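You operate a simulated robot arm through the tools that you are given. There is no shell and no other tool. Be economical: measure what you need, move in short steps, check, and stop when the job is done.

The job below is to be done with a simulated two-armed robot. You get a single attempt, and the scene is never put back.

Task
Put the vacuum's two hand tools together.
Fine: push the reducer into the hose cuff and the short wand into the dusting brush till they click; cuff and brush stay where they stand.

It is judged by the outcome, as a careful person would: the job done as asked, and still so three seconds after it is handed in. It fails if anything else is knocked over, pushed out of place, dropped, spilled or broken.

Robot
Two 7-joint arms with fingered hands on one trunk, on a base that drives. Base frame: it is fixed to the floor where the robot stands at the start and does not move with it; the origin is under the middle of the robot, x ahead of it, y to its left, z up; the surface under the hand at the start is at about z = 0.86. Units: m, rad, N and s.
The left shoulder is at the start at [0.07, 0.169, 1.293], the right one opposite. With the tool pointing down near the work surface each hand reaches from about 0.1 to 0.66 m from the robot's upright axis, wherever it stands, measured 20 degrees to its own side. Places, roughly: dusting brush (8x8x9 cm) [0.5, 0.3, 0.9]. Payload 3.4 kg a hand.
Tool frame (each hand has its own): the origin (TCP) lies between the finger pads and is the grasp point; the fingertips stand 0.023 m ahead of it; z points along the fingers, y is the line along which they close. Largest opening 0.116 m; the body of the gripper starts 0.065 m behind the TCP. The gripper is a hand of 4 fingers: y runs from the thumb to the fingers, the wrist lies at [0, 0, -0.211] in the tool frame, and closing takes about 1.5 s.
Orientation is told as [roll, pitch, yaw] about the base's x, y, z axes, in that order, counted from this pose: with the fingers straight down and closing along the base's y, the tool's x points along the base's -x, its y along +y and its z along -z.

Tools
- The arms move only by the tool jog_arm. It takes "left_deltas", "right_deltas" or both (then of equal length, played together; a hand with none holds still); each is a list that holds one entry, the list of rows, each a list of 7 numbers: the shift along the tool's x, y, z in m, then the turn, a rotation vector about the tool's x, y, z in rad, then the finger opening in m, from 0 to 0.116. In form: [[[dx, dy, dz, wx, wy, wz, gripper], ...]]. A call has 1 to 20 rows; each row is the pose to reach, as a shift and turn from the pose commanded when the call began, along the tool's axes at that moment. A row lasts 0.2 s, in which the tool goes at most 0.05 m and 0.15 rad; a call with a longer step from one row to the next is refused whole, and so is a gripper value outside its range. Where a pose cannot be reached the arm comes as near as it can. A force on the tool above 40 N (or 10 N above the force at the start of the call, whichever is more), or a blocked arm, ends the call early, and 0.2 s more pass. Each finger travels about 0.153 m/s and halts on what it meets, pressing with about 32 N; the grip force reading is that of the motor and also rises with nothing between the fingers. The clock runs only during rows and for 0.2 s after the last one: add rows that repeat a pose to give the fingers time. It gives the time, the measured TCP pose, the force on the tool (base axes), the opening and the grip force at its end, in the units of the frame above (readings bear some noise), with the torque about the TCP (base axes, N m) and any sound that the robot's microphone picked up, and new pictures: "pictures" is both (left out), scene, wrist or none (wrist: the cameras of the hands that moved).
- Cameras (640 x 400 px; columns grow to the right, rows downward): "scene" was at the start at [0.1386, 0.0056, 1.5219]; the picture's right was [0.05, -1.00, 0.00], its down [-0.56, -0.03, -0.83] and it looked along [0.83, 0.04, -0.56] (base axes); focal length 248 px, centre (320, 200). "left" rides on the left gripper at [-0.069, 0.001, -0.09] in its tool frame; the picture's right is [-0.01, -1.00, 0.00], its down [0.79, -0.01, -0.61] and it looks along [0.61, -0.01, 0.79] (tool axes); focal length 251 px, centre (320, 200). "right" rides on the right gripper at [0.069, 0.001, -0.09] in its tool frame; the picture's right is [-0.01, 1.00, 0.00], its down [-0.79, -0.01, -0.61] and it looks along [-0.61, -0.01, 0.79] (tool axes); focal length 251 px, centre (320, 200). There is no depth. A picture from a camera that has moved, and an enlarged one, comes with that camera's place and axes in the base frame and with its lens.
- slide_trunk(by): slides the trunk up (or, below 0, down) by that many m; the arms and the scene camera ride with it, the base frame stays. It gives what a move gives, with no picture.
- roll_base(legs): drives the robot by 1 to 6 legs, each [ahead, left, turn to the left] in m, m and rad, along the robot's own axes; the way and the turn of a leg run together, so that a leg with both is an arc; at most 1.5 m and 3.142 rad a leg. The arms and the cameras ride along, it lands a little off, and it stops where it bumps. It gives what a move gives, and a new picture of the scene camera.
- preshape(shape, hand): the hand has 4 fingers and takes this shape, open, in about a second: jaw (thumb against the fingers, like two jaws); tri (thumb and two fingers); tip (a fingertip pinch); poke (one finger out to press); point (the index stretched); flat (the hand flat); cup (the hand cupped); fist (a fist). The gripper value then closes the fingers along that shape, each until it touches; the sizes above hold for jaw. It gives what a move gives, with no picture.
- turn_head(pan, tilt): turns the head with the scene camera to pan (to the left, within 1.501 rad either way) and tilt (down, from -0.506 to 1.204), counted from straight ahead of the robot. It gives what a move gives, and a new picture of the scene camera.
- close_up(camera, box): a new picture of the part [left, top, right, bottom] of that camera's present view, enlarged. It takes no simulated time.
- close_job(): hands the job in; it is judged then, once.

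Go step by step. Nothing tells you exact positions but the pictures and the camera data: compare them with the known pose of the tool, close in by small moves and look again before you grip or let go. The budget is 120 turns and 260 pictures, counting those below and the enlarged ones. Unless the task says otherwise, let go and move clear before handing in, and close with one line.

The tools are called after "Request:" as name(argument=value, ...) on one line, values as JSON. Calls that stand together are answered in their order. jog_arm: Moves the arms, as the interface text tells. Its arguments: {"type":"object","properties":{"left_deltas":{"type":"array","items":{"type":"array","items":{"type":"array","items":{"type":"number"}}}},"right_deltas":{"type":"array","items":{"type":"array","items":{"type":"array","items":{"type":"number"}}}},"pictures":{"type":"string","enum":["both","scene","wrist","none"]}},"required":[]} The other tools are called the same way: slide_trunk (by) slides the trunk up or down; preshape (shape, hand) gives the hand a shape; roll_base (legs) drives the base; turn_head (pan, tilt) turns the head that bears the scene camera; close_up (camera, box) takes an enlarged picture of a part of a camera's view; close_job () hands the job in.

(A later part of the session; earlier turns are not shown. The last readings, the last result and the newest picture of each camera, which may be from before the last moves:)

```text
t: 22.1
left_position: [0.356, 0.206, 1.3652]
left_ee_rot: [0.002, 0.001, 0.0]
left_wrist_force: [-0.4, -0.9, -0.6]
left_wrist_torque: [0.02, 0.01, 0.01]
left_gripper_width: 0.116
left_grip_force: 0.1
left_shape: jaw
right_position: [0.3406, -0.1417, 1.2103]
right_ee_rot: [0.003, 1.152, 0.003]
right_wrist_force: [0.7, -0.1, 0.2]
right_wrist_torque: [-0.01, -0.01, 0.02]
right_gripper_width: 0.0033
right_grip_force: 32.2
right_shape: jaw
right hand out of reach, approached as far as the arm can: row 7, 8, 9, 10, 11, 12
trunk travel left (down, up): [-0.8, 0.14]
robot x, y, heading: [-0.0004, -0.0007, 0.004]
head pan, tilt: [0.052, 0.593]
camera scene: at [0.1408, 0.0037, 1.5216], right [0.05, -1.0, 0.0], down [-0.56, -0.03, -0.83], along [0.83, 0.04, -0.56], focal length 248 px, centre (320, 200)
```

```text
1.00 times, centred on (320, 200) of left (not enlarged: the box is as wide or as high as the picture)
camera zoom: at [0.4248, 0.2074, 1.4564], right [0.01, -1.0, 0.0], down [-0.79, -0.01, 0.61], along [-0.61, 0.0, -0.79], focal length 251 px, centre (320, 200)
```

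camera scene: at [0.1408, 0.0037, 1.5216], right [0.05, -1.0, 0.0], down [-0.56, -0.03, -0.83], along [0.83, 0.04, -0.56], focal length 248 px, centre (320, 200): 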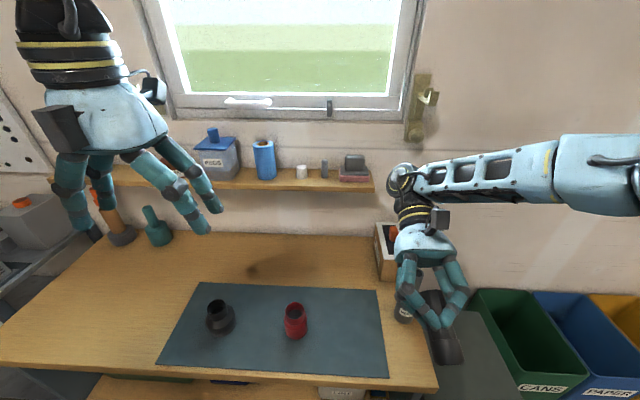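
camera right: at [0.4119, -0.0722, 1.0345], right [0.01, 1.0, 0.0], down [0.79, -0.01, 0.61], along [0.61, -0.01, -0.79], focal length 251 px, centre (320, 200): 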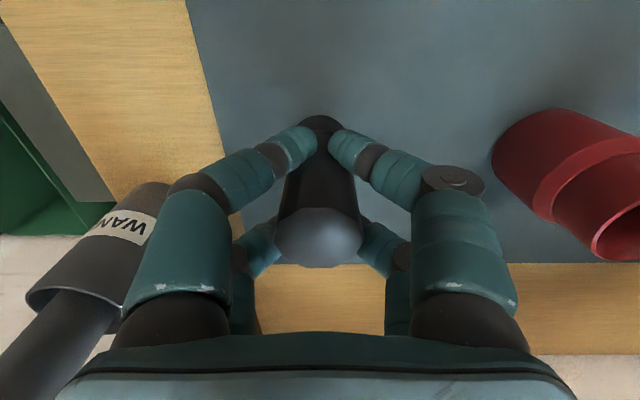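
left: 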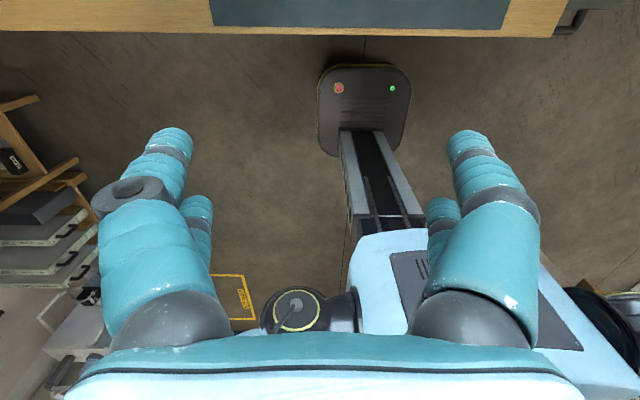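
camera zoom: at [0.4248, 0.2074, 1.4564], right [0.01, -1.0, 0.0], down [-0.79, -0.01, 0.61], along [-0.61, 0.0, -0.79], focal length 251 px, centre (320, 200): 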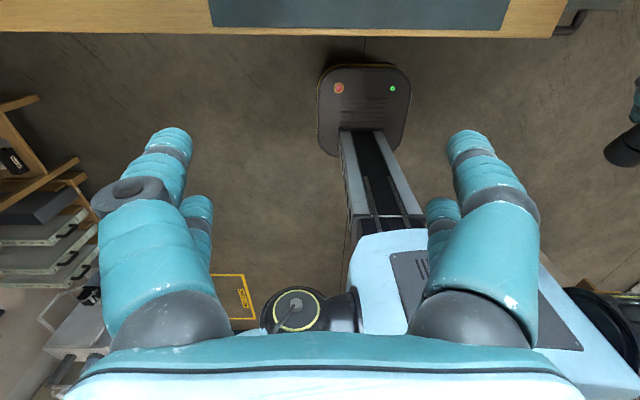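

The collar end is wide and chamfered at its tip, so it is the insertion end and already points down. I turn the reducer upright again and bring it towards the cuff.

Request:
jog_arm(right_deltas=[[[-0.017, 0.01, -0.008, 0, -0.128, 0, 0.0], [-0.034, 0.02, -0.016, 0, -0.256, 0, 0.0], [-0.051, 0.03, -0.024, 0, -0.384, 0, 0.0], [-0.068, 0.04, -0.033, 0, -0.512, 0, 0.0], [-0.085, 0.05, -0.041, 0, -0.64, 0, 0.0], [-0.102, 0.06, -0.049, 0, -0.768, 0, 0.0], [-0.119, 0.07, -0.057, 0, -0.896, 0, 0.0], [-0.136, 0.08, -0.065, 0, -1.024, 0, 0.0], [-0.153, 0.09, -0.074, 0, -1.15, 0, 0.0], [-0.153, 0.09, -0.074, 0, -1.15, 0, 0.0]]], pictures="both")

```text
t: 24.3
left_position: [0.354, 0.208, 1.3665]
left_ee_rot: [0.0, 0.0, 0.0]
left_wrist_force: [0.0, -0.2, 0.0]
left_wrist_torque: [0.03, 0.01, 0.01]
left_gripper_width: 0.1157
left_grip_force: 0.2
left_shape: jaw
right_position: [0.4698, -0.0544, 1.0965]
right_ee_rot: [0.001, -0.002, 0.001]
right_wrist_force: [-0.9, -1.0, -0.9]
right_wrist_torque: [-0.02, 0.02, -0.01]
right_gripper_width: 0.0031
right_grip_force: 32.4
right_shape: jaw
trunk travel left (down, up): [-0.8, 0.14]
robot x, y, heading: [0.0014, -0.0035, -0.002]
head pan, tilt: [0.052, 0.593]
camera scene: at [0.1386, 0.0054, 1.5219], right [0.05, -1.0, 0.0], down [-0.56, -0.03, -0.83], along [0.83, 0.04, -0.56], focal length 248 px, centre (320, 200)
camera right: at [0.4014, -0.0539, 1.1843], right [0.01, 1.0, 0.0], down [0.79, -0.01, 0.61], along [0.61, 0.0, -0.79], focal length 251 px, centre (320, 200)
```

scene: 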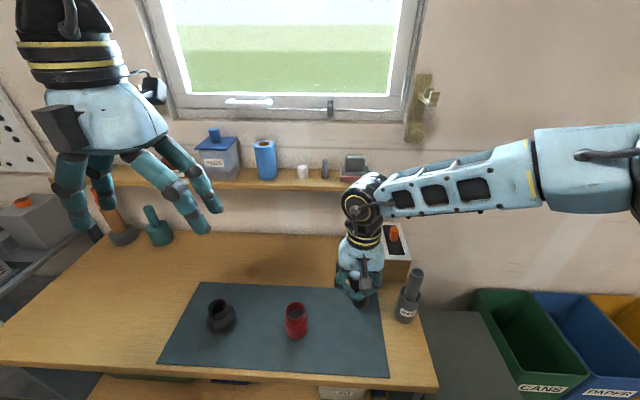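
right: 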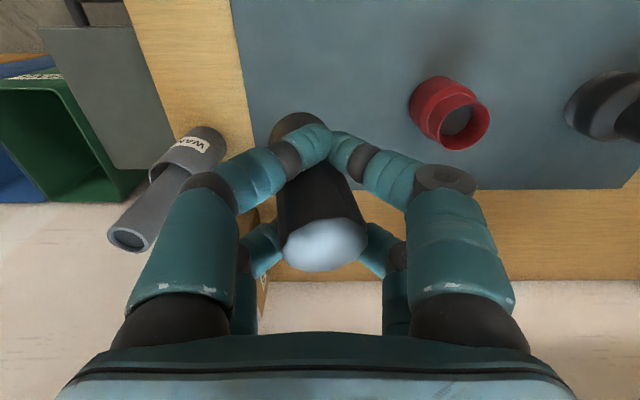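

During the tilt the reducer slipped about 10° in the grip. I'll set it back on the mat, let it right itself, and regrip.

Request:
jog_arm(right_deltas=[[[-0.005, -0.005, 0.04, 0, 0, 0, 0.0], [-0.01, -0.01, 0.08, 0, 0, 0, 0.0], [-0.01, -0.01, 0.12, 0, 0, 0, 0.0], [-0.01, -0.01, 0.15, 0, 0, 0, 0.0], [-0.01, -0.01, 0.16, 0, 0, 0, 0.0], [-0.01, -0.01, 0.166, 0, 0, 0, 0.0], [-0.01, -0.01, 0.168, 0, 0, 0, 0.0]]], pictures="both")

```text
t: 25.9
left_position: [0.3536, 0.2088, 1.3661]
left_ee_rot: [0.001, -0.001, 0.001]
left_wrist_force: [-0.4, -0.1, 0.2]
left_wrist_torque: [0.01, -0.01, -0.01]
left_gripper_width: 0.116
left_grip_force: 0.0
left_shape: jaw
right_position: [0.48, -0.0658, 0.9287]
right_ee_rot: [0.0, 0.001, 0.0]
right_wrist_force: [0.5, -0.1, 0.8]
right_wrist_torque: [0.01, -0.02, -0.02]
right_gripper_width: 0.0036
right_grip_force: 32.2
right_shape: jaw
trunk travel left (down, up): [-0.8, 0.14]
robot x, y, heading: [-0.001, -0.0026, 0.001]
head pan, tilt: [0.052, 0.593]
camera scene: at [0.1389, 0.0057, 1.5218], right [0.05, -1.0, 0.0], down [-0.56, -0.03, -0.83], along [0.83, 0.04, -0.56], focal length 248 px, centre (320, 200)
camera right: at [0.4121, -0.0658, 1.0179], right [0.01, 1.0, 0.0], down [0.79, -0.01, 0.61], along [0.61, -0.01, -0.79], focal length 251 px, centre (320, 200)
```

scene: 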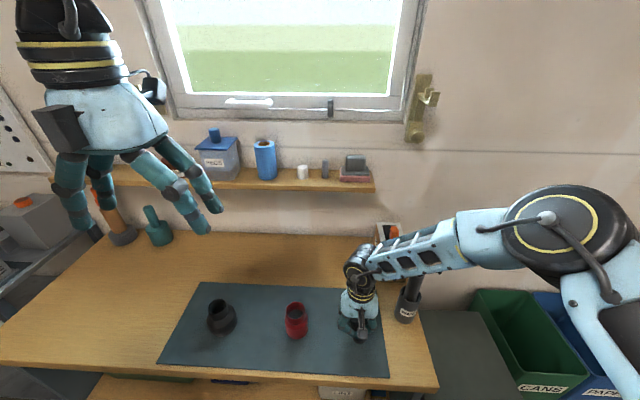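
right: 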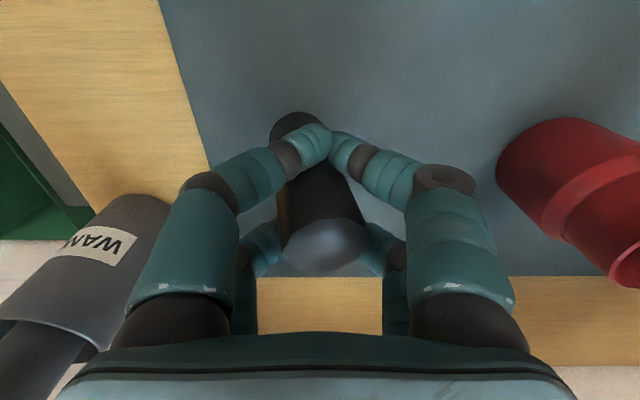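

No contact yet; I'll ease down a few millimetres until it touches.

Request:
jog_arm(right_deltas=[[[0, 0, 0.002, 0, 0, 0, 0.0], [0, 0, 0.004, 0, 0, 0, 0.0], [0, 0, 0.006, 0, 0, 0, 0.0]]], pictures="wrist")

```text
t: 26.7
left_position: [0.3531, 0.208, 1.3673]
left_ee_rot: [-0.001, -0.002, -0.001]
left_wrist_force: [-0.5, 0.7, 0.3]
left_wrist_torque: [-0.03, -0.03, -0.02]
left_gripper_width: 0.1161
left_grip_force: 0.1
left_shape: jaw
right_position: [0.48, -0.0654, 0.9255]
right_ee_rot: [-0.002, -0.002, 0.0]
right_wrist_force: [1.6, -1.1, 5.6]
right_wrist_torque: [-0.07, -0.14, 0.04]
right_gripper_width: 0.0033
right_grip_force: 31.9
right_shape: jaw
trunk travel left (down, up): [-0.8, 0.14]
robot x, y, heading: [-0.0006, 0.0013, -0.002]
head pan, tilt: [0.052, 0.593]
camera right: at [0.4113, -0.0651, 1.0122], right [0.01, 1.0, 0.0], down [0.79, -0.01, 0.61], along [0.61, -0.01, -0.79], focal length 251 px, centre (320, 200)
```

right: 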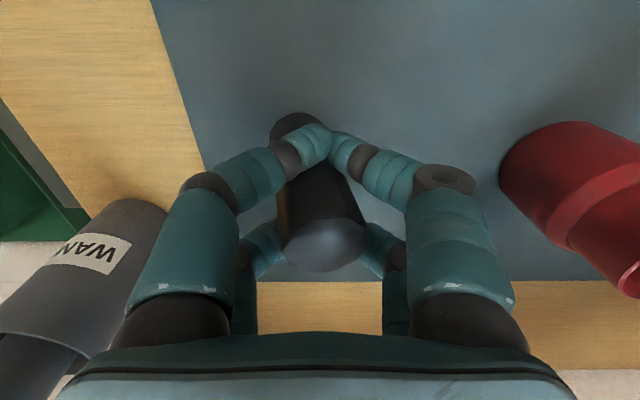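

It touches the mat (5.6 N). I open slowly so it can settle upright inside the cage of fingers.

Request:
jog_arm(right_deltas=[[[0, 0, 0, 0, 0, 0, 0.008], [0, 0, 0, 0, 0, 0, 0.015], [0, 0, 0, 0, 0, 0, 0.025], [0, 0, 0, 0, 0, 0, 0.04], [0, 0, 0, 0, 0, 0, 0.06], [0, 0, 0, 0, 0, 0, 0.06]]], pictures="wrist")

```text
t: 28.1
left_position: [0.353, 0.2096, 1.3661]
left_ee_rot: [0.001, 0.0, 0.0]
left_wrist_force: [0.3, 0.4, 0.0]
left_wrist_torque: [0.0, 0.03, 0.01]
left_gripper_width: 0.1161
left_grip_force: 0.0
left_shape: jaw
right_position: [0.4787, -0.065, 0.9233]
right_ee_rot: [-0.001, 0.002, 0.0]
right_wrist_force: [0.3, -0.4, 4.6]
right_wrist_torque: [-0.03, -0.07, -0.03]
right_gripper_width: 0.0599
right_grip_force: 0.1
right_shape: jaw
trunk travel left (down, up): [-0.8, 0.14]
robot x, y, heading: [0.0028, 0.0011, -0.004]
head pan, tilt: [0.052, 0.593]
camera right: at [0.4112, -0.0651, 1.0116], right [0.01, 1.0, 0.0], down [0.79, -0.01, 0.61], along [0.61, -0.01, -0.79], focal length 251 px, centre (320, 200)
```

right: 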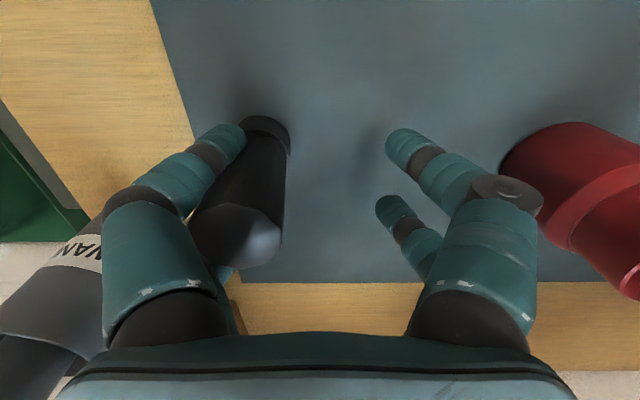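

The reducer stands upright but was dragged about 3 cm towards -y by the left fingers. I'll open fully, rise straight up and look again.

Request:
jog_arm(right_deltas=[[[0, 0, 0, 0, 0, 0, 0.08], [0, 0, 0, 0, 0, 0, 0.1], [0, 0, 0, 0, 0, 0, 0.116], [0, 0, 0, 0, 0, 0, 0.116]]], pictures="wrist")

```text
t: 29.1
left_position: [0.353, 0.21, 1.3665]
left_ee_rot: [0.0, 0.0, 0.0]
left_wrist_force: [0.3, 0.7, -0.4]
left_wrist_torque: [0.01, -0.01, -0.03]
left_gripper_width: 0.116
left_grip_force: 0.0
left_shape: jaw
right_position: [0.4803, -0.0642, 0.9232]
right_ee_rot: [0.0, 0.001, 0.0]
right_wrist_force: [0.7, 0.1, -0.4]
right_wrist_torque: [0.01, -0.02, -0.01]
right_gripper_width: 0.1163
right_grip_force: 0.0
right_shape: jaw
trunk travel left (down, up): [-0.8, 0.14]
robot x, y, heading: [-0.0003, 0.0001, -0.001]
head pan, tilt: [0.052, 0.593]
camera right: at [0.4116, -0.0652, 1.0115], right [0.01, 1.0, 0.0], down [0.79, -0.01, 0.61], along [0.61, -0.01, -0.79], focal length 251 px, centre (320, 200)
```

right: 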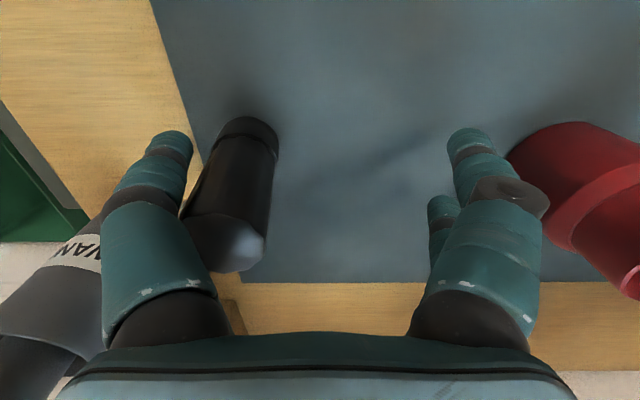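

It stands upright at about (0.476,-0.099). I'll shift the hand over it (lifting slightly isn't needed as fingers are wide open), then regrip.

Request:
jog_arm(right_deltas=[[[0.002, -0.012, 0, 0, 0, 0, 0.116], [0.004, -0.024, 0, 0, 0, 0, 0.116], [0.004, -0.034, 0, 0, 0, 0, 0.116], [0.004, -0.034, 0, 0, 0, 0, 0.116]]], pictures="wrist")

```text
t: 30.1
left_position: [0.3528, 0.2085, 1.3664]
left_ee_rot: [0.0, 0.0, 0.002]
left_wrist_force: [0.3, -0.3, 0.3]
left_wrist_torque: [0.01, 0.01, -0.03]
left_gripper_width: 0.1159
left_grip_force: 0.1
left_shape: jaw
right_position: [0.4744, -0.1002, 0.9229]
right_ee_rot: [0.0, 0.001, 0.001]
right_wrist_force: [0.4, 0.0, 0.1]
right_wrist_torque: [0.01, 0.01, 0.01]
right_gripper_width: 0.1159
right_grip_force: 0.0
right_shape: jaw
trunk travel left (down, up): [-0.8, 0.14]
robot x, y, heading: [0.0037, -0.0001, 0.0]
head pan, tilt: [0.052, 0.593]
camera right: at [0.4076, -0.0999, 1.0106], right [0.01, 1.0, 0.0], down [0.8, -0.01, 0.61], along [0.61, -0.01, -0.8], focal length 251 px, centre (320, 200)
```

right: 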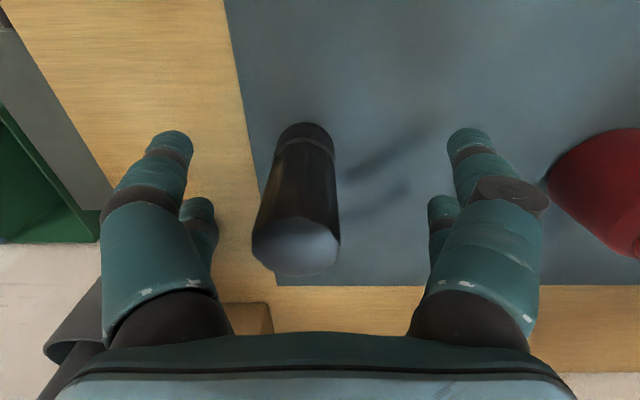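

It's at about (0.470,-0.110); a further 1 cm shift centres it, then I close.

Request:
jog_arm(right_deltas=[[[0.003, -0.0095, 0, 0, 0, 0, 0.1], [0.003, -0.0095, 0, 0, 0, 0, 0.07], [0.003, -0.0095, 0, 0, 0, 0, 0.05], [0.003, -0.0095, 0, 0, 0, 0, 0.05]]], pictures="wrist")

```text
t: 31.1
left_position: [0.3543, 0.2084, 1.3663]
left_ee_rot: [-0.001, -0.001, 0.0]
left_wrist_force: [0.7, 0.4, 0.1]
left_wrist_torque: [0.03, 0.02, 0.02]
left_gripper_width: 0.1157
left_grip_force: 0.0
left_shape: jaw
right_position: [0.4717, -0.1097, 0.9222]
right_ee_rot: [0.0, -0.001, -0.001]
right_wrist_force: [0.1, 0.3, -0.4]
right_wrist_torque: [0.0, -0.03, 0.01]
right_gripper_width: 0.0505
right_grip_force: 0.1
right_shape: jaw
trunk travel left (down, up): [-0.8, 0.14]
robot x, y, heading: [0.0016, -0.0028, 0.002]
head pan, tilt: [0.052, 0.593]
camera right: at [0.4047, -0.1096, 1.0105], right [0.01, 1.0, 0.0], down [0.79, -0.01, 0.61], along [0.61, -0.01, -0.79], focal length 251 px, centre (320, 200)
```

right: 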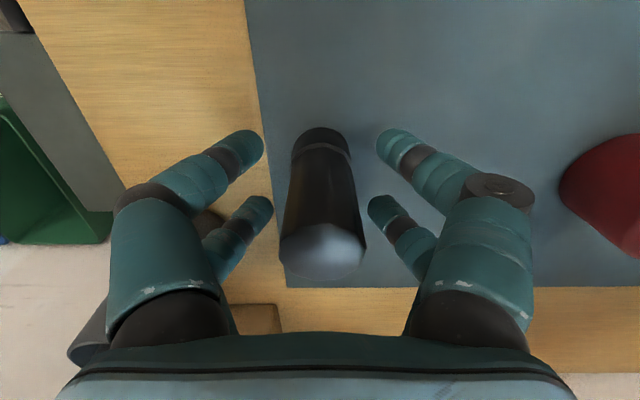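

Well centred. I close and lift straight up.

Request:
jog_arm(right_deltas=[[[0, 0, 0, 0, 0, 0, 0.03], [0, 0, 0, 0, 0, 0, 0.015], [0, 0, 0, 0, 0, 0, 0.0], [0, 0, 0, 0, 0, 0, 0.0], [0, 0, 0, 0, 0, 0, 0.0], [0, 0, 0, 0, 0, 0, 0.0], [0, 0, -0.02, 0, 0, 0, 0.0], [0, 0, -0.05, 0, 0, 0, 0.0], [0, 0, -0.08, 0, 0, 0, 0.0], [0, 0, -0.12, 0, 0, 0, 0.0], [0, 0, -0.12, 0, 0, 0, 0.0]]], pictures="wrist")

```text
t: 33.5
left_position: [0.3538, 0.2078, 1.366]
left_ee_rot: [0.0, 0.0, 0.0]
left_wrist_force: [-0.4, -0.2, 0.2]
left_wrist_torque: [0.0, 0.02, 0.0]
left_gripper_width: 0.1158
left_grip_force: 0.0
left_shape: jaw
right_position: [0.4714, -0.107, 1.0424]
right_ee_rot: [0.001, 0.0, 0.001]
right_wrist_force: [-0.3, -0.8, 0.5]
right_wrist_torque: [0.03, -0.01, 0.03]
right_gripper_width: 0.0002
right_grip_force: 31.9
right_shape: jaw
trunk travel left (down, up): [-0.8, 0.14]
robot x, y, heading: [-0.0006, -0.0034, 0.001]
head pan, tilt: [0.052, 0.593]
camera right: at [0.4034, -0.1066, 1.1307], right [0.01, 1.0, 0.0], down [0.79, -0.01, 0.61], along [0.61, 0.0, -0.79], focal length 251 px, centre (320, 200)
```

right: 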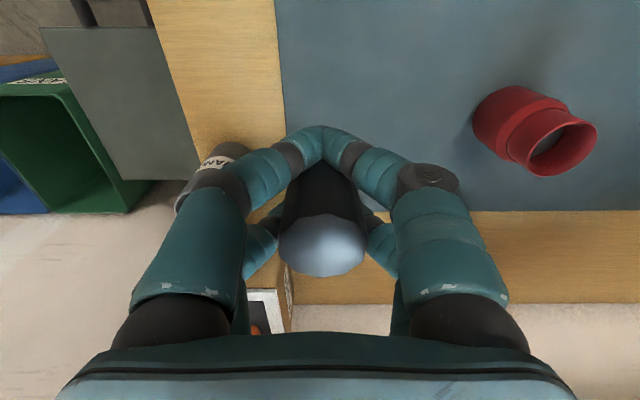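

The reducer came up with the hand, though the finger reading is fully closed; I check its seating from the scene camera.

Request:
close_up(camera="scene", box=[330, 240, 420, 330])

Request:
close_up(camera="right", box=[240, 100, 400, 290])

```text
4.44 times, centred on (375, 285) of scene
camera zoom: at [0.1388, 0.0057, 1.5218], right [0.05, -1.0, 0.0], down [-0.56, -0.03, -0.83], along [0.83, 0.04, -0.56], focal length 1103 px, centre (76, -178)
```

zoom: 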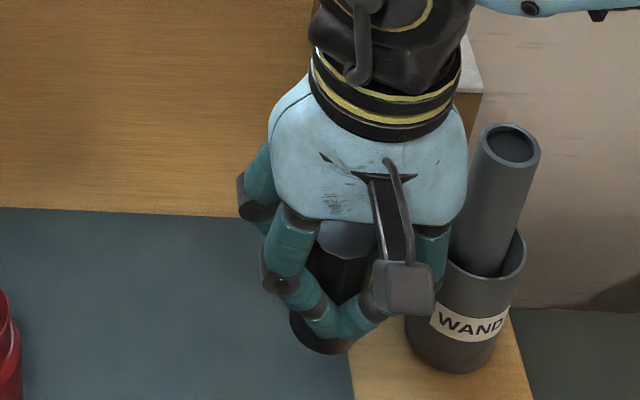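

```text
2.11 times, centred on (320, 195) of right
camera zoom: at [0.4034, -0.1066, 1.1307], right [0.01, 1.0, 0.0], down [0.79, -0.01, 0.61], along [0.61, 0.0, -0.79], focal length 529 px, centre (320, 210)
```

zoom: 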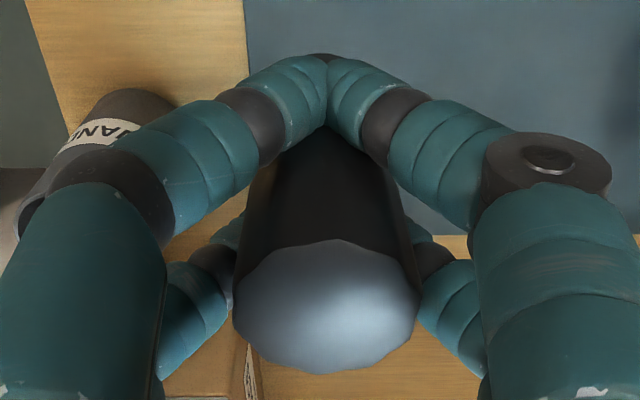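

The reducer is held, possibly tilted slightly fore-aft. I'll bring the left hand's camera to the left side as a side-view, first yawing it 90°.

Request:
jog_arm(left_deltas=[[[-0.012, 0.008, 0.02, 0, 0, -0.143, 0.116], [-0.025, 0.017, 0.04, 0, 0, -0.286, 0.116], [-0.037, 0.025, 0.06, 0, 0, -0.429, 0.116], [-0.05, 0.033, 0.08, 0, 0, -0.572, 0.116], [-0.062, 0.042, 0.1, 0, 0, -0.715, 0.116], [-0.074, 0.05, 0.12, 0, 0, -0.858, 0.116], [-0.087, 0.058, 0.14, 0, 0, -1.0, 0.116], [-0.099, 0.067, 0.16, 0, 0, -1.143, 0.116], [-0.111, 0.075, 0.18, 0, 0, -1.286, 0.116], [-0.124, 0.083, 0.2, 0, 0, -1.429, 0.116], [-0.136, 0.092, 0.216, 0, 0, -1.57, 0.116], [-0.136, 0.092, 0.216, 0, 0, -1.57, 0.116]]], pictures="none")

Request:
jog_arm(left_deltas=[[[0.008, 0, 0.024, 0, 0.1, 0, 0.116], [0.016, 0, 0.05, 0, 0.2, 0, 0.116], [0.025, 0, 0.075, 0, 0.3, 0, 0.116], [0.033, 0, 0.094, 0, 0.3, 0, 0.116], [0.033, 0, 0.094, 0, 0.3, 0, 0.116]]], pictures="both")

```text
t: 36.1
left_position: [0.4892, 0.2981, 1.1491]
left_ee_rot: [0.0, -0.001, 1.573]
left_wrist_force: [0.5, -0.4, -0.1]
left_wrist_torque: [0.02, 0.02, 0.01]
left_gripper_width: 0.1159
left_grip_force: 0.1
left_shape: jaw
right_position: [0.4705, -0.107, 1.0416]
right_ee_rot: [-0.001, 0.0, 0.0]
right_wrist_force: [-0.1, -1.3, -0.6]
right_wrist_torque: [-0.01, 0.0, 0.0]
right_gripper_width: 0.0001
right_grip_force: 32.5
right_shape: jaw
trunk travel left (down, up): [-0.8, 0.14]
robot x, y, heading: [-0.0003, 0.0028, -0.005]
head pan, tilt: [0.052, 0.593]
```

```text
t: 37.3
left_position: [0.4893, 0.2681, 1.0541]
left_ee_rot: [0.0, 0.301, 1.572]
left_wrist_force: [-0.6, 0.0, -0.5]
left_wrist_torque: [0.03, 0.0, 0.0]
left_gripper_width: 0.1162
left_grip_force: 0.1
left_shape: jaw
right_position: [0.4706, -0.106, 1.0419]
right_ee_rot: [0.0, 0.001, 0.0]
right_wrist_force: [0.4, 0.0, -0.8]
right_wrist_torque: [-0.02, -0.02, -0.01]
right_gripper_width: 0.0001
right_grip_force: 32.3
right_shape: jaw
trunk travel left (down, up): [-0.8, 0.14]
robot x, y, heading: [0.0002, 0.0005, -0.003]
head pan, tilt: [0.052, 0.593]
camera scene: at [0.1385, 0.0055, 1.5219], right [0.05, -1.0, 0.0], down [-0.56, -0.03, -0.83], along [0.83, 0.04, -0.56], focal length 248 px, centre (320, 200)
camera left: at [0.4888, 0.36, 1.1205], right [1.0, 0.01, 0.0], down [0.01, -0.58, 0.81], along [0.01, -0.81, -0.58], focal length 251 px, centre (320, 200)
```

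scene: 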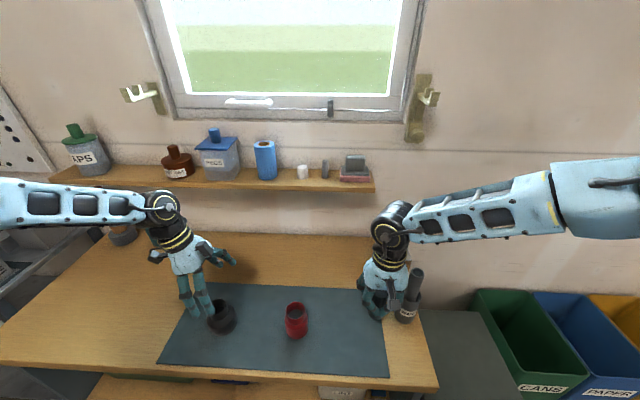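
left: 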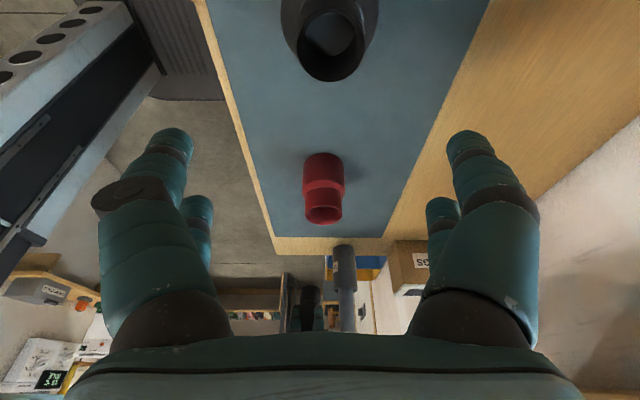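

The side view shows the cuff (upside-down image, right = +x). Cuff axis ≈ (0.493,0.084). I move the reducer above it, bottom at about z=0.985.

Request:
jog_arm(right_deltas=[[[-0.005, 0.035, -0.003, 0, 0, 0, 0.0], [-0.01, 0.07, -0.005, 0, 0, 0, 0.0], [-0.015, 0.105, -0.005, 0, 0, 0, 0.0], [-0.02, 0.14, -0.005, 0, 0, 0, 0.0], [-0.022, 0.17, -0.005, 0, 0, 0, 0.0], [-0.022, 0.19, -0.005, 0, 0, 0, 0.0], [-0.022, 0.19, -0.005, 0, 0, 0, 0.0]]], pictures="both")

Request:
close_up(camera="left", box=[240, 120, 400, 330])

Request:
close_up(camera="scene", box=[250, 230, 350, 350])

```text
t: 38.9
left_position: [0.4895, 0.2685, 1.0542]
left_ee_rot: [0.0, 0.302, 1.571]
left_wrist_force: [0.3, 0.7, -0.2]
left_wrist_torque: [0.02, 0.0, 0.05]
left_gripper_width: 0.1159
left_grip_force: 0.1
left_shape: jaw
right_position: [0.4936, 0.0813, 1.0467]
right_ee_rot: [0.0, 0.002, -0.001]
right_wrist_force: [0.8, 1.1, -0.4]
right_wrist_torque: [-0.04, -0.03, 0.01]
right_gripper_width: 0.0
right_grip_force: 31.6
right_shape: jaw
trunk travel left (down, up): [-0.8, 0.14]
robot x, y, heading: [-0.0013, -0.0001, 0.004]
head pan, tilt: [0.052, 0.593]
camera scene: at [0.1389, 0.0053, 1.5218], right [0.05, -1.0, 0.0], down [-0.56, -0.03, -0.83], along [0.83, 0.04, -0.56], focal length 248 px, centre (320, 200)
camera right: at [0.4253, 0.0805, 1.1358], right [0.01, 1.0, 0.0], down [0.8, -0.01, 0.61], along [0.61, 0.0, -0.8], focal length 251 px, centre (320, 200)
```

scene: 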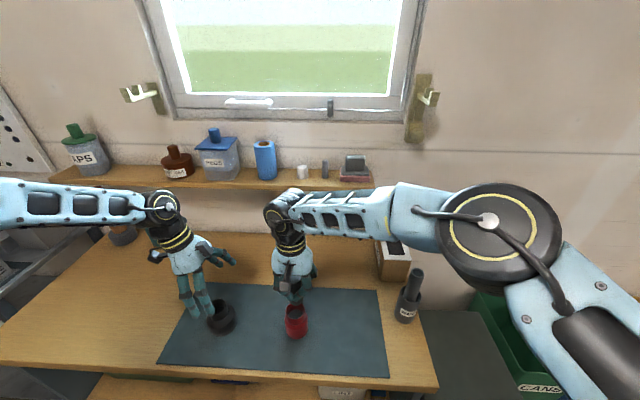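
right: 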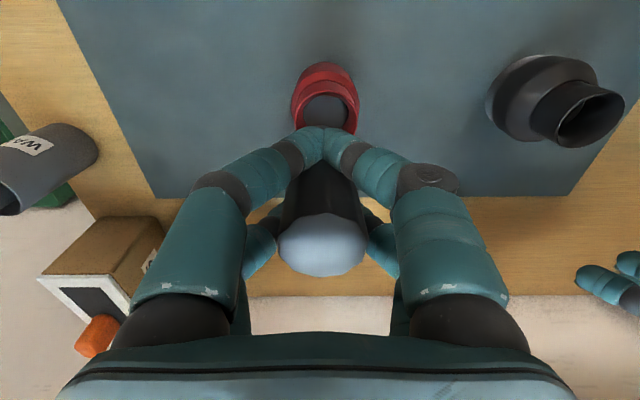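

```text
1.90 times, centred on (320, 225) of left
camera zoom: at [0.4891, 0.3599, 1.1208], right [1.0, 0.01, 0.0], down [0.01, -0.58, 0.81], along [0.0, -0.81, -0.58], focal length 479 px, centre (320, 152)
```

zoom: 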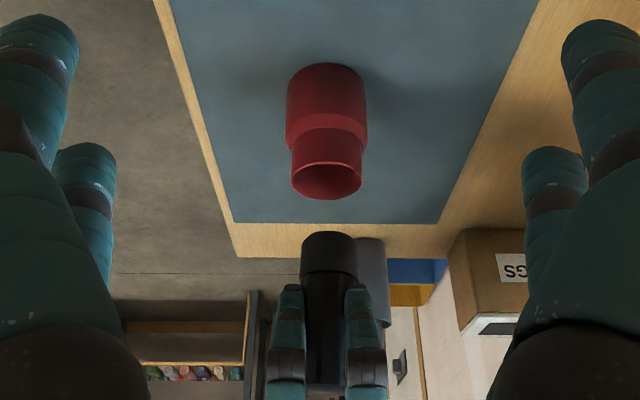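

```text
3.33 times, centred on (300, 290) of scene
camera zoom: at [0.1389, 0.0053, 1.5218], right [0.05, -1.0, 0.0], down [-0.56, -0.03, -0.83], along [0.83, 0.04, -0.56], focal length 827 px, centre (387, -100)
```

zoom: 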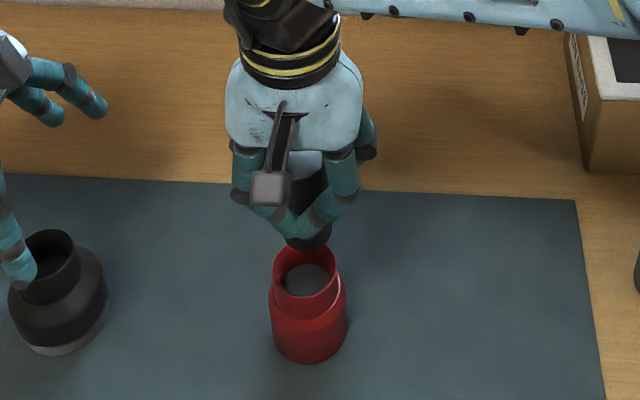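

The side view shows the reducer upright and aligned in x within about 1 mm. I'll zoom for the y alignment.

Request:
close_up(camera="scene", box=[280, 295, 312, 340])

Request:
close_up(camera="left", box=[290, 140, 355, 290])

```text
8.89 times, centred on (296, 318) of scene
camera zoom: at [0.1389, 0.0053, 1.5218], right [0.05, -1.0, 0.0], down [-0.56, -0.03, -0.83], along [0.83, 0.04, -0.56], focal length 2206 px, centre (533, -844)
```

zoom: 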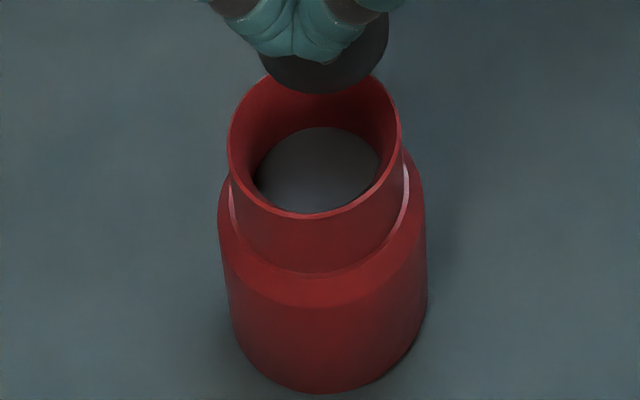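

```text
2.67 times, centred on (322, 215) of left
camera zoom: at [0.4891, 0.3599, 1.1208], right [1.0, 0.01, 0.0], down [0.01, -0.58, 0.81], along [0.0, -0.81, -0.58], focal length 670 px, centre (313, 160)
```

zoom: 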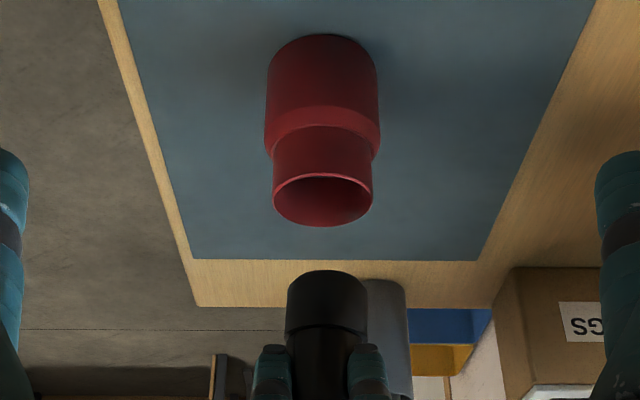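

Shift of +4 mm in y and −1.5 mm in x centres it; then lower until the collar just enters the funnel.

Request:
jog_arm(right_deltas=[[[0.0015, 0.004, 0, 0, 0, 0, 0.0], [0.0015, 0.004, 0.01, 0, 0, 0, 0.0], [0.0015, 0.004, 0.02, 0, 0, 0, 0.0], [0.0015, 0.004, 0.028, 0, 0, 0, 0.0], [0.0015, 0.004, 0.034, 0, 0, 0, 0.0], [0.0015, 0.004, 0.038, 0, 0, 0, 0.0]]], pictures="none")

Request:
close_up(camera="scene", box=[270, 285, 322, 345])

Request:
close_up(camera="left", box=[270, 140, 375, 290])

```text
t: 40.3
left_position: [0.4901, 0.2675, 1.0538]
left_ee_rot: [0.0, 0.3, 1.57]
left_wrist_force: [0.6, 0.0, 0.4]
left_wrist_torque: [0.01, 0.01, -0.02]
left_gripper_width: 0.1158
left_grip_force: 0.0
left_shape: jaw
right_position: [0.4919, 0.0858, 1.0068]
right_ee_rot: [0.001, -0.001, -0.001]
right_wrist_force: [0.6, -0.7, -0.3]
right_wrist_torque: [0.04, -0.01, 0.01]
right_gripper_width: 0.0
right_grip_force: 32.1
right_shape: jaw
trunk travel left (down, up): [-0.8, 0.14]
robot x, y, heading: [0.0013, -0.0024, -0.0]
head pan, tilt: [0.052, 0.593]
```

```text
6.67 times, centred on (296, 315) of scene
camera zoom: at [0.1388, 0.0057, 1.5218], right [0.05, -1.0, 0.0], down [-0.56, -0.03, -0.83], along [0.83, 0.04, -0.56], focal length 1655 px, centre (480, -567)
```

zoom: 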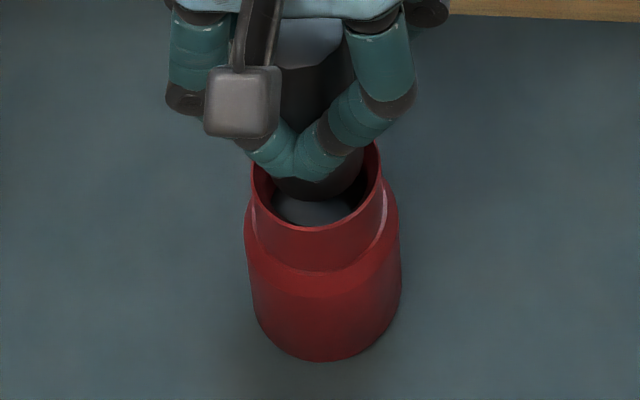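

```text
2.67 times, centred on (322, 215) of left
camera zoom: at [0.4891, 0.3602, 1.1207], right [1.0, 0.01, 0.0], down [0.01, -0.58, 0.81], along [0.0, -0.81, -0.58], focal length 670 px, centre (313, 160)
```

zoom: 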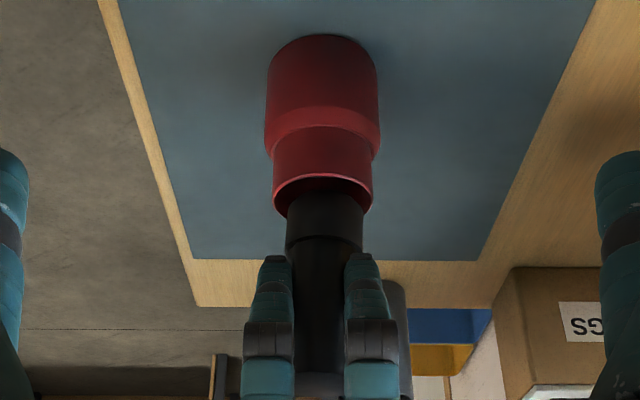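

The collar enters the funnel centred. I continue down gently in small steps.

Request:
jog_arm(right_deltas=[[[0, 0, 0.004, 0, 0, 0, 0.0], [0, 0, 0.008, 0, 0, 0, 0.0], [0, 0, 0.012, 0, 0, 0, 0.0], [0, 0, 0.016, 0, 0, 0, 0.0], [0, 0, 0.019, 0, 0, 0, 0.0], [0, 0, 0.022, 0, 0, 0, 0.0]]], pictures="none")

Request:
close_up(camera="scene", box=[270, 285, 322, 345])

Request:
close_up(camera="left", box=[270, 140, 375, 290])

```text
t: 41.7
left_position: [0.4896, 0.2685, 1.0538]
left_ee_rot: [0.001, 0.3, 1.572]
left_wrist_force: [-0.3, -0.6, 1.0]
left_wrist_torque: [0.01, -0.03, 0.02]
left_gripper_width: 0.1159
left_grip_force: 0.0
left_shape: jaw
right_position: [0.4923, 0.0861, 0.9868]
right_ee_rot: [0.0, 0.0, -0.001]
right_wrist_force: [0.8, -0.2, -1.6]
right_wrist_torque: [-0.02, 0.01, -0.03]
right_gripper_width: 0.0002
right_grip_force: 32.3
right_shape: jaw
trunk travel left (down, up): [-0.8, 0.14]
robot x, y, heading: [-0.0006, -0.0056, 0.002]
head pan, tilt: [0.052, 0.593]
```

```text
6.67 times, centred on (296, 315) of scene
camera zoom: at [0.1388, 0.0058, 1.5218], right [0.05, -1.0, 0.0], down [-0.56, -0.03, -0.83], along [0.83, 0.04, -0.56], focal length 1655 px, centre (480, -567)
```

zoom: 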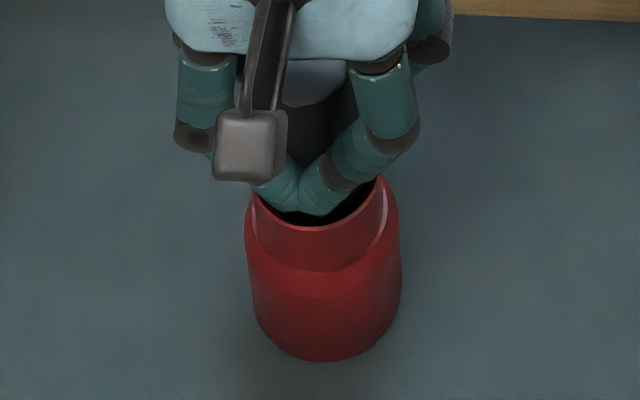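

```text
2.67 times, centred on (322, 215) of left
camera zoom: at [0.489, 0.3603, 1.1207], right [1.0, 0.01, 0.0], down [0.01, -0.58, 0.81], along [0.0, -0.81, -0.58], focal length 670 px, centre (313, 160)
```

zoom: 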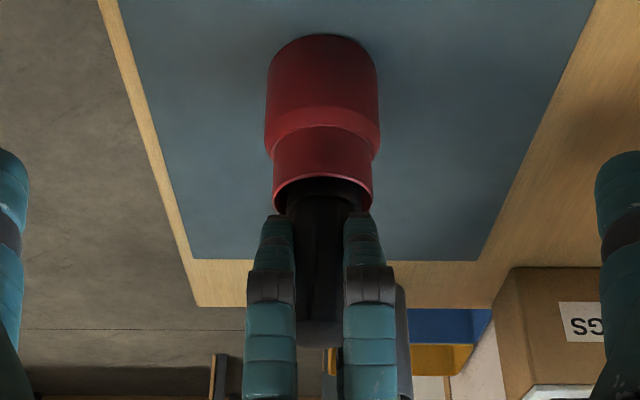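

No resistance yet; fingertips are about 12 mm above the rim. I go down another 10 mm in fine steps.

Request:
jog_arm(right_deltas=[[[0, 0, 0.002, 0, 0, 0, 0.0], [0, 0, 0.004, 0, 0, 0, 0.0], [0, 0, 0.006, 0, 0, 0, 0.0], [0, 0, 0.008, 0, 0, 0, 0.0], [0, 0, 0.01, 0, 0, 0, 0.0], [0, 0, 0.01, 0, 0, 0, 0.0]]], pictures="none")

Request:
close_up(camera="left", box=[270, 140, 375, 290])

```text
t: 43.1
left_position: [0.4862, 0.2673, 1.0562]
left_ee_rot: [-0.004, 0.299, 1.57]
left_wrist_force: [0.5, -0.1, 0.0]
left_wrist_torque: [0.02, 0.02, 0.03]
left_gripper_width: 0.116
left_grip_force: 0.0
left_shape: jaw
right_position: [0.4936, 0.0849, 0.9801]
right_ee_rot: [0.002, -0.005, -0.001]
right_wrist_force: [5.1, -0.3, 31.3]
right_wrist_torque: [0.05, 0.12, -0.03]
right_gripper_width: 0.0
right_grip_force: 32.4
right_shape: jaw
trunk travel left (down, up): [-0.8, 0.14]
robot x, y, heading: [0.0003, 0.0026, 0.002]
head pan, tilt: [0.052, 0.593]
heard: snap
```

```text
2.67 times, centred on (322, 215) of left
camera zoom: at [0.486, 0.3595, 1.1228], right [1.0, 0.01, 0.0], down [0.0, -0.58, 0.81], along [0.01, -0.81, -0.58], focal length 670 px, centre (313, 160)
```

zoom: 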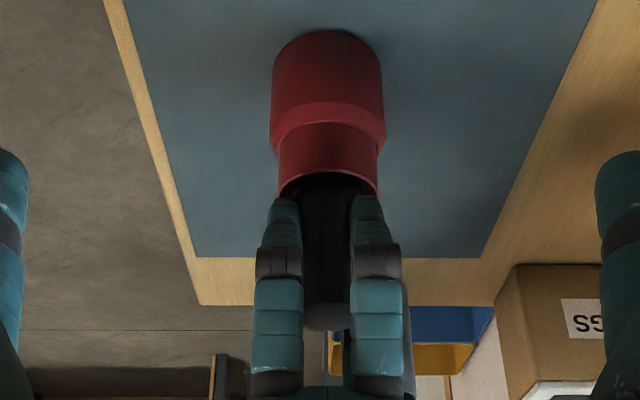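

A snap was heard at ~31 N with the reducer bottomed. I relieve the pressure and open the fingers slowly.

Request:
jog_arm(right_deltas=[[[0, 0, -0.002, 0, 0, 0, 0.0], [0, 0, -0.004, 0, 0, 0, 0.0], [0, 0, -0.004, 0, 0, 0, 0.01], [0, 0, -0.004, 0, 0, 0, 0.02], [0, 0, -0.004, 0, 0, 0, 0.04], [0, 0, -0.004, 0, 0, 0, 0.07], [0, 0, -0.004, 0, 0, 0, 0.09], [0, 0, -0.004, 0, 0, 0, 0.09]]], pictures="wrist")

Request:
close_up(camera="left", box=[270, 140, 375, 290])

```text
t: 44.9
left_position: [0.4899, 0.2681, 1.056]
left_ee_rot: [0.0, 0.302, 1.571]
left_wrist_force: [-0.1, -0.2, 0.0]
left_wrist_torque: [0.0, -0.01, 0.02]
left_gripper_width: 0.1161
left_grip_force: 0.1
left_shape: jaw
right_position: [0.4938, 0.0861, 0.9814]
right_ee_rot: [0.0, -0.001, 0.0]
right_wrist_force: [0.4, 0.5, -0.1]
right_wrist_torque: [0.02, 0.02, 0.0]
right_gripper_width: 0.0898
right_grip_force: 0.0
right_shape: jaw
trunk travel left (down, up): [-0.8, 0.14]
robot x, y, heading: [0.0003, -0.0024, -0.001]
head pan, tilt: [0.052, 0.593]
camera right: at [0.4259, 0.0858, 1.0697], right [0.01, 1.0, 0.0], down [0.79, -0.01, 0.61], along [0.61, -0.01, -0.79], focal length 251 px, centre (320, 200)
```

right: 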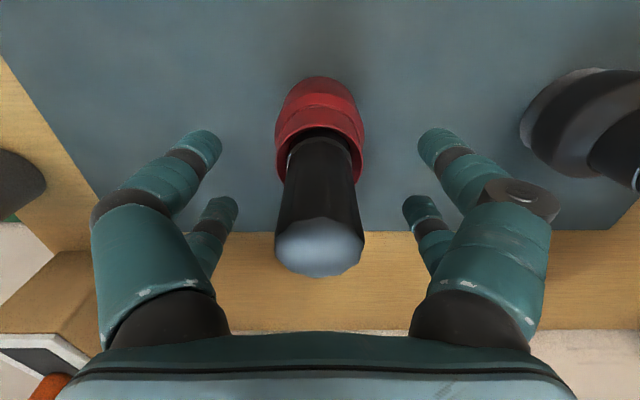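

```text
2.67 times, centred on (322, 215) of left
camera zoom: at [0.4888, 0.3603, 1.1208], right [1.0, 0.01, 0.0], down [0.01, -0.58, 0.81], along [0.01, -0.81, -0.58], focal length 670 px, centre (313, 160)
```

zoom: 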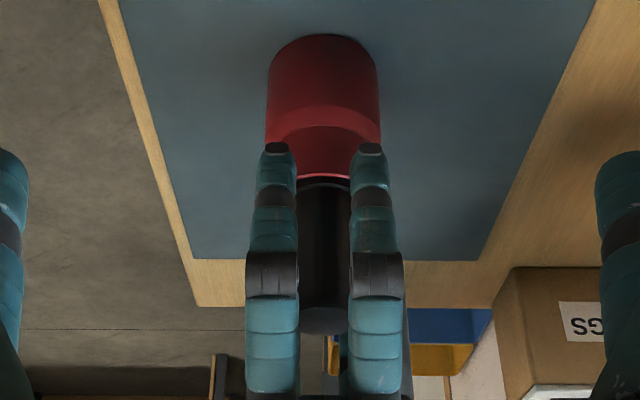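

The reducer stands straight in the cuff. I rise clear and inspect.

Request:
jog_arm(right_deltas=[[[0, 0, 0, 0, 0, 0, 0.116], [0, 0, -0.04, 0, 0, 0, 0.116], [0, 0, -0.08, 0, 0, 0, 0.116], [0, 0, -0.12, 0, 0, 0, 0.116], [0, -0.045, -0.13, 0, 0, 0, 0.116], [0, -0.09, -0.14, 0, 0, 0, 0.116], [0, -0.13, -0.14, 0, 0, 0, 0.116], [0, -0.13, -0.14, 0, 0, 0, 0.116]]], pictures="wrist")

Request:
close_up(camera="scene", box=[270, 275, 322, 345])

Request:
close_up(camera="left", box=[270, 140, 375, 290])

```text
t: 46.7
left_position: [0.4893, 0.2688, 1.0538]
left_ee_rot: [0.0, 0.3, 1.571]
left_wrist_force: [-0.5, 0.5, -0.2]
left_wrist_torque: [0.02, -0.01, 0.03]
left_gripper_width: 0.1161
left_grip_force: 0.1
left_shape: jaw
right_position: [0.4937, -0.0481, 1.1195]
right_ee_rot: [0.0, -0.001, -0.001]
right_wrist_force: [0.0, -0.1, -0.4]
right_wrist_torque: [-0.03, 0.02, 0.02]
right_gripper_width: 0.1159
right_grip_force: 0.1
right_shape: jaw
trunk travel left (down, up): [-0.8, 0.14]
robot x, y, heading: [-0.0018, -0.0031, 0.004]
head pan, tilt: [0.052, 0.593]
camera right: at [0.4252, -0.0475, 1.2087], right [0.01, 1.0, 0.0], down [0.8, -0.01, 0.61], along [0.61, -0.01, -0.8], focal length 251 px, centre (320, 200)
```

right: 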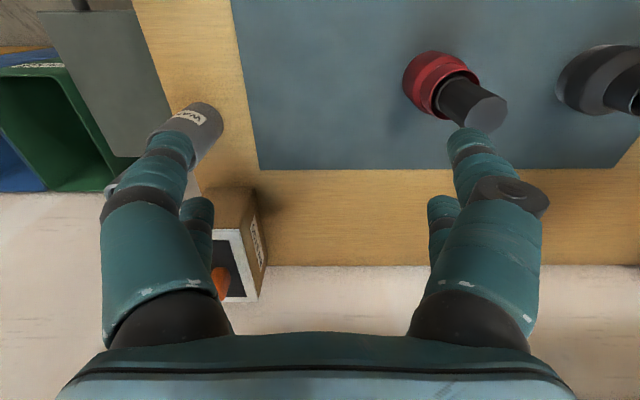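

```text
5.71 times, centred on (296, 310) of scene
camera zoom: at [0.1389, 0.0064, 1.5218], right [0.05, -1.0, 0.0], down [-0.56, -0.03, -0.83], along [0.83, 0.04, -0.56], focal length 1418 px, centre (457, -429)
```

zoom: 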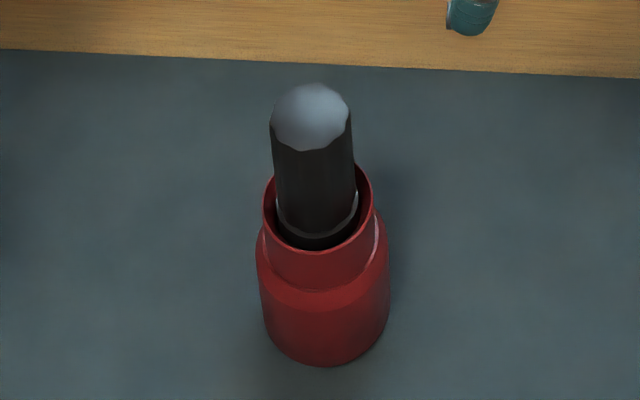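

```text
2.67 times, centred on (322, 215) of left
camera zoom: at [0.4891, 0.3608, 1.1204], right [1.0, 0.01, 0.0], down [0.01, -0.58, 0.81], along [0.0, -0.81, -0.58], focal length 670 px, centre (313, 160)
```

zoom: 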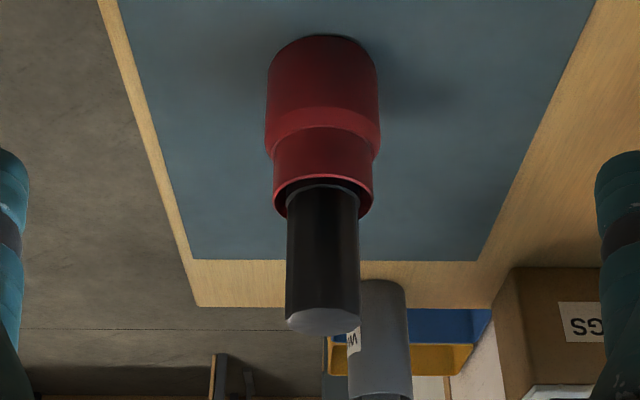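

The reducer is seated straight, collar inside the cuff. Now the wand: I move the right hand above the jar and look.

Request:
jog_arm(right_deltas=[[[-0.01, -0.04, -0.01, 0, 0, 0, 0.116], [-0.02, -0.08, -0.02, 0, 0, 0, 0.116], [-0.03, -0.12, -0.02, 0, 0, 0, 0.116], [-0.04, -0.16, -0.02, 0, 0, 0, 0.116], [-0.046, -0.175, -0.02, 0, 0, 0, 0.116], [-0.046, -0.175, -0.02, 0, 0, 0, 0.116]]], pictures="wrist")

Request:
close_up(camera="scene", box=[380, 250, 440, 335])

Request:
close_up(camera="left", box=[280, 220, 400, 330])

```text
t: 48.1
left_position: [0.4898, 0.268, 1.0548]
left_ee_rot: [0.001, 0.3, 1.571]
left_wrist_force: [0.5, 0.4, 0.2]
left_wrist_torque: [-0.01, 0.04, 0.02]
left_gripper_width: 0.1159
left_grip_force: 0.2
left_shape: jaw
right_position: [0.5406, -0.2185, 1.1414]
right_ee_rot: [0.0, 0.0, 0.0]
right_wrist_force: [-0.1, 0.6, -0.3]
right_wrist_torque: [-0.02, -0.01, 0.0]
right_gripper_width: 0.116
right_grip_force: 0.0
right_shape: jaw
trunk travel left (down, up): [-0.8, 0.14]
robot x, y, heading: [0.0016, -0.0026, -0.003]
head pan, tilt: [0.052, 0.593]
camera right: at [0.4724, -0.2179, 1.2309], right [0.01, 1.0, 0.0], down [0.8, -0.01, 0.61], along [0.61, -0.01, -0.8], focal length 251 px, centre (320, 200)
```

right: 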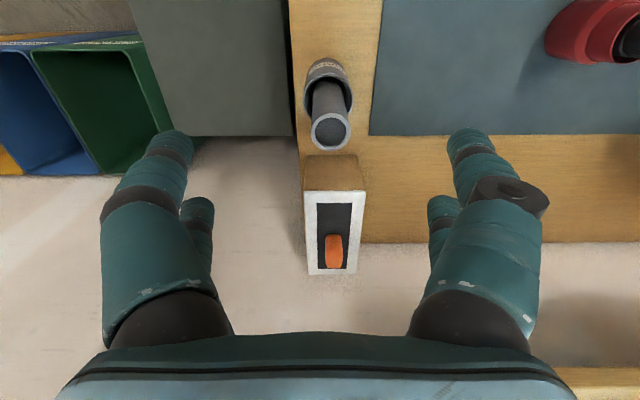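

```text
4.71 times, centred on (410, 292) of scene
camera zoom: at [0.1387, 0.0065, 1.5218], right [0.05, -1.0, 0.0], down [-0.56, -0.03, -0.83], along [0.83, 0.04, -0.56], focal length 1168 px, centre (-104, -235)
```

zoom: 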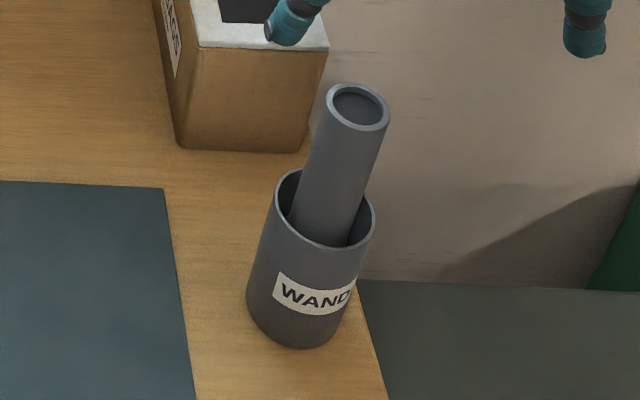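

```text
3.64 times, centred on (340, 275) of left
camera zoom: at [0.4889, 0.3608, 1.1205], right [1.0, 0.01, 0.0], down [0.01, -0.58, 0.81], along [0.01, -0.81, -0.58], focal length 914 px, centre (247, -73)
```

zoom: 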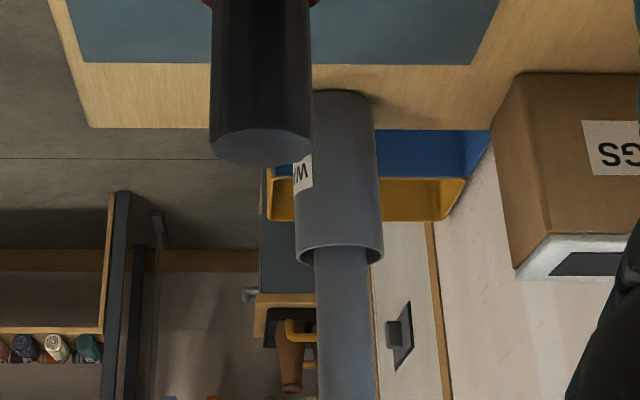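

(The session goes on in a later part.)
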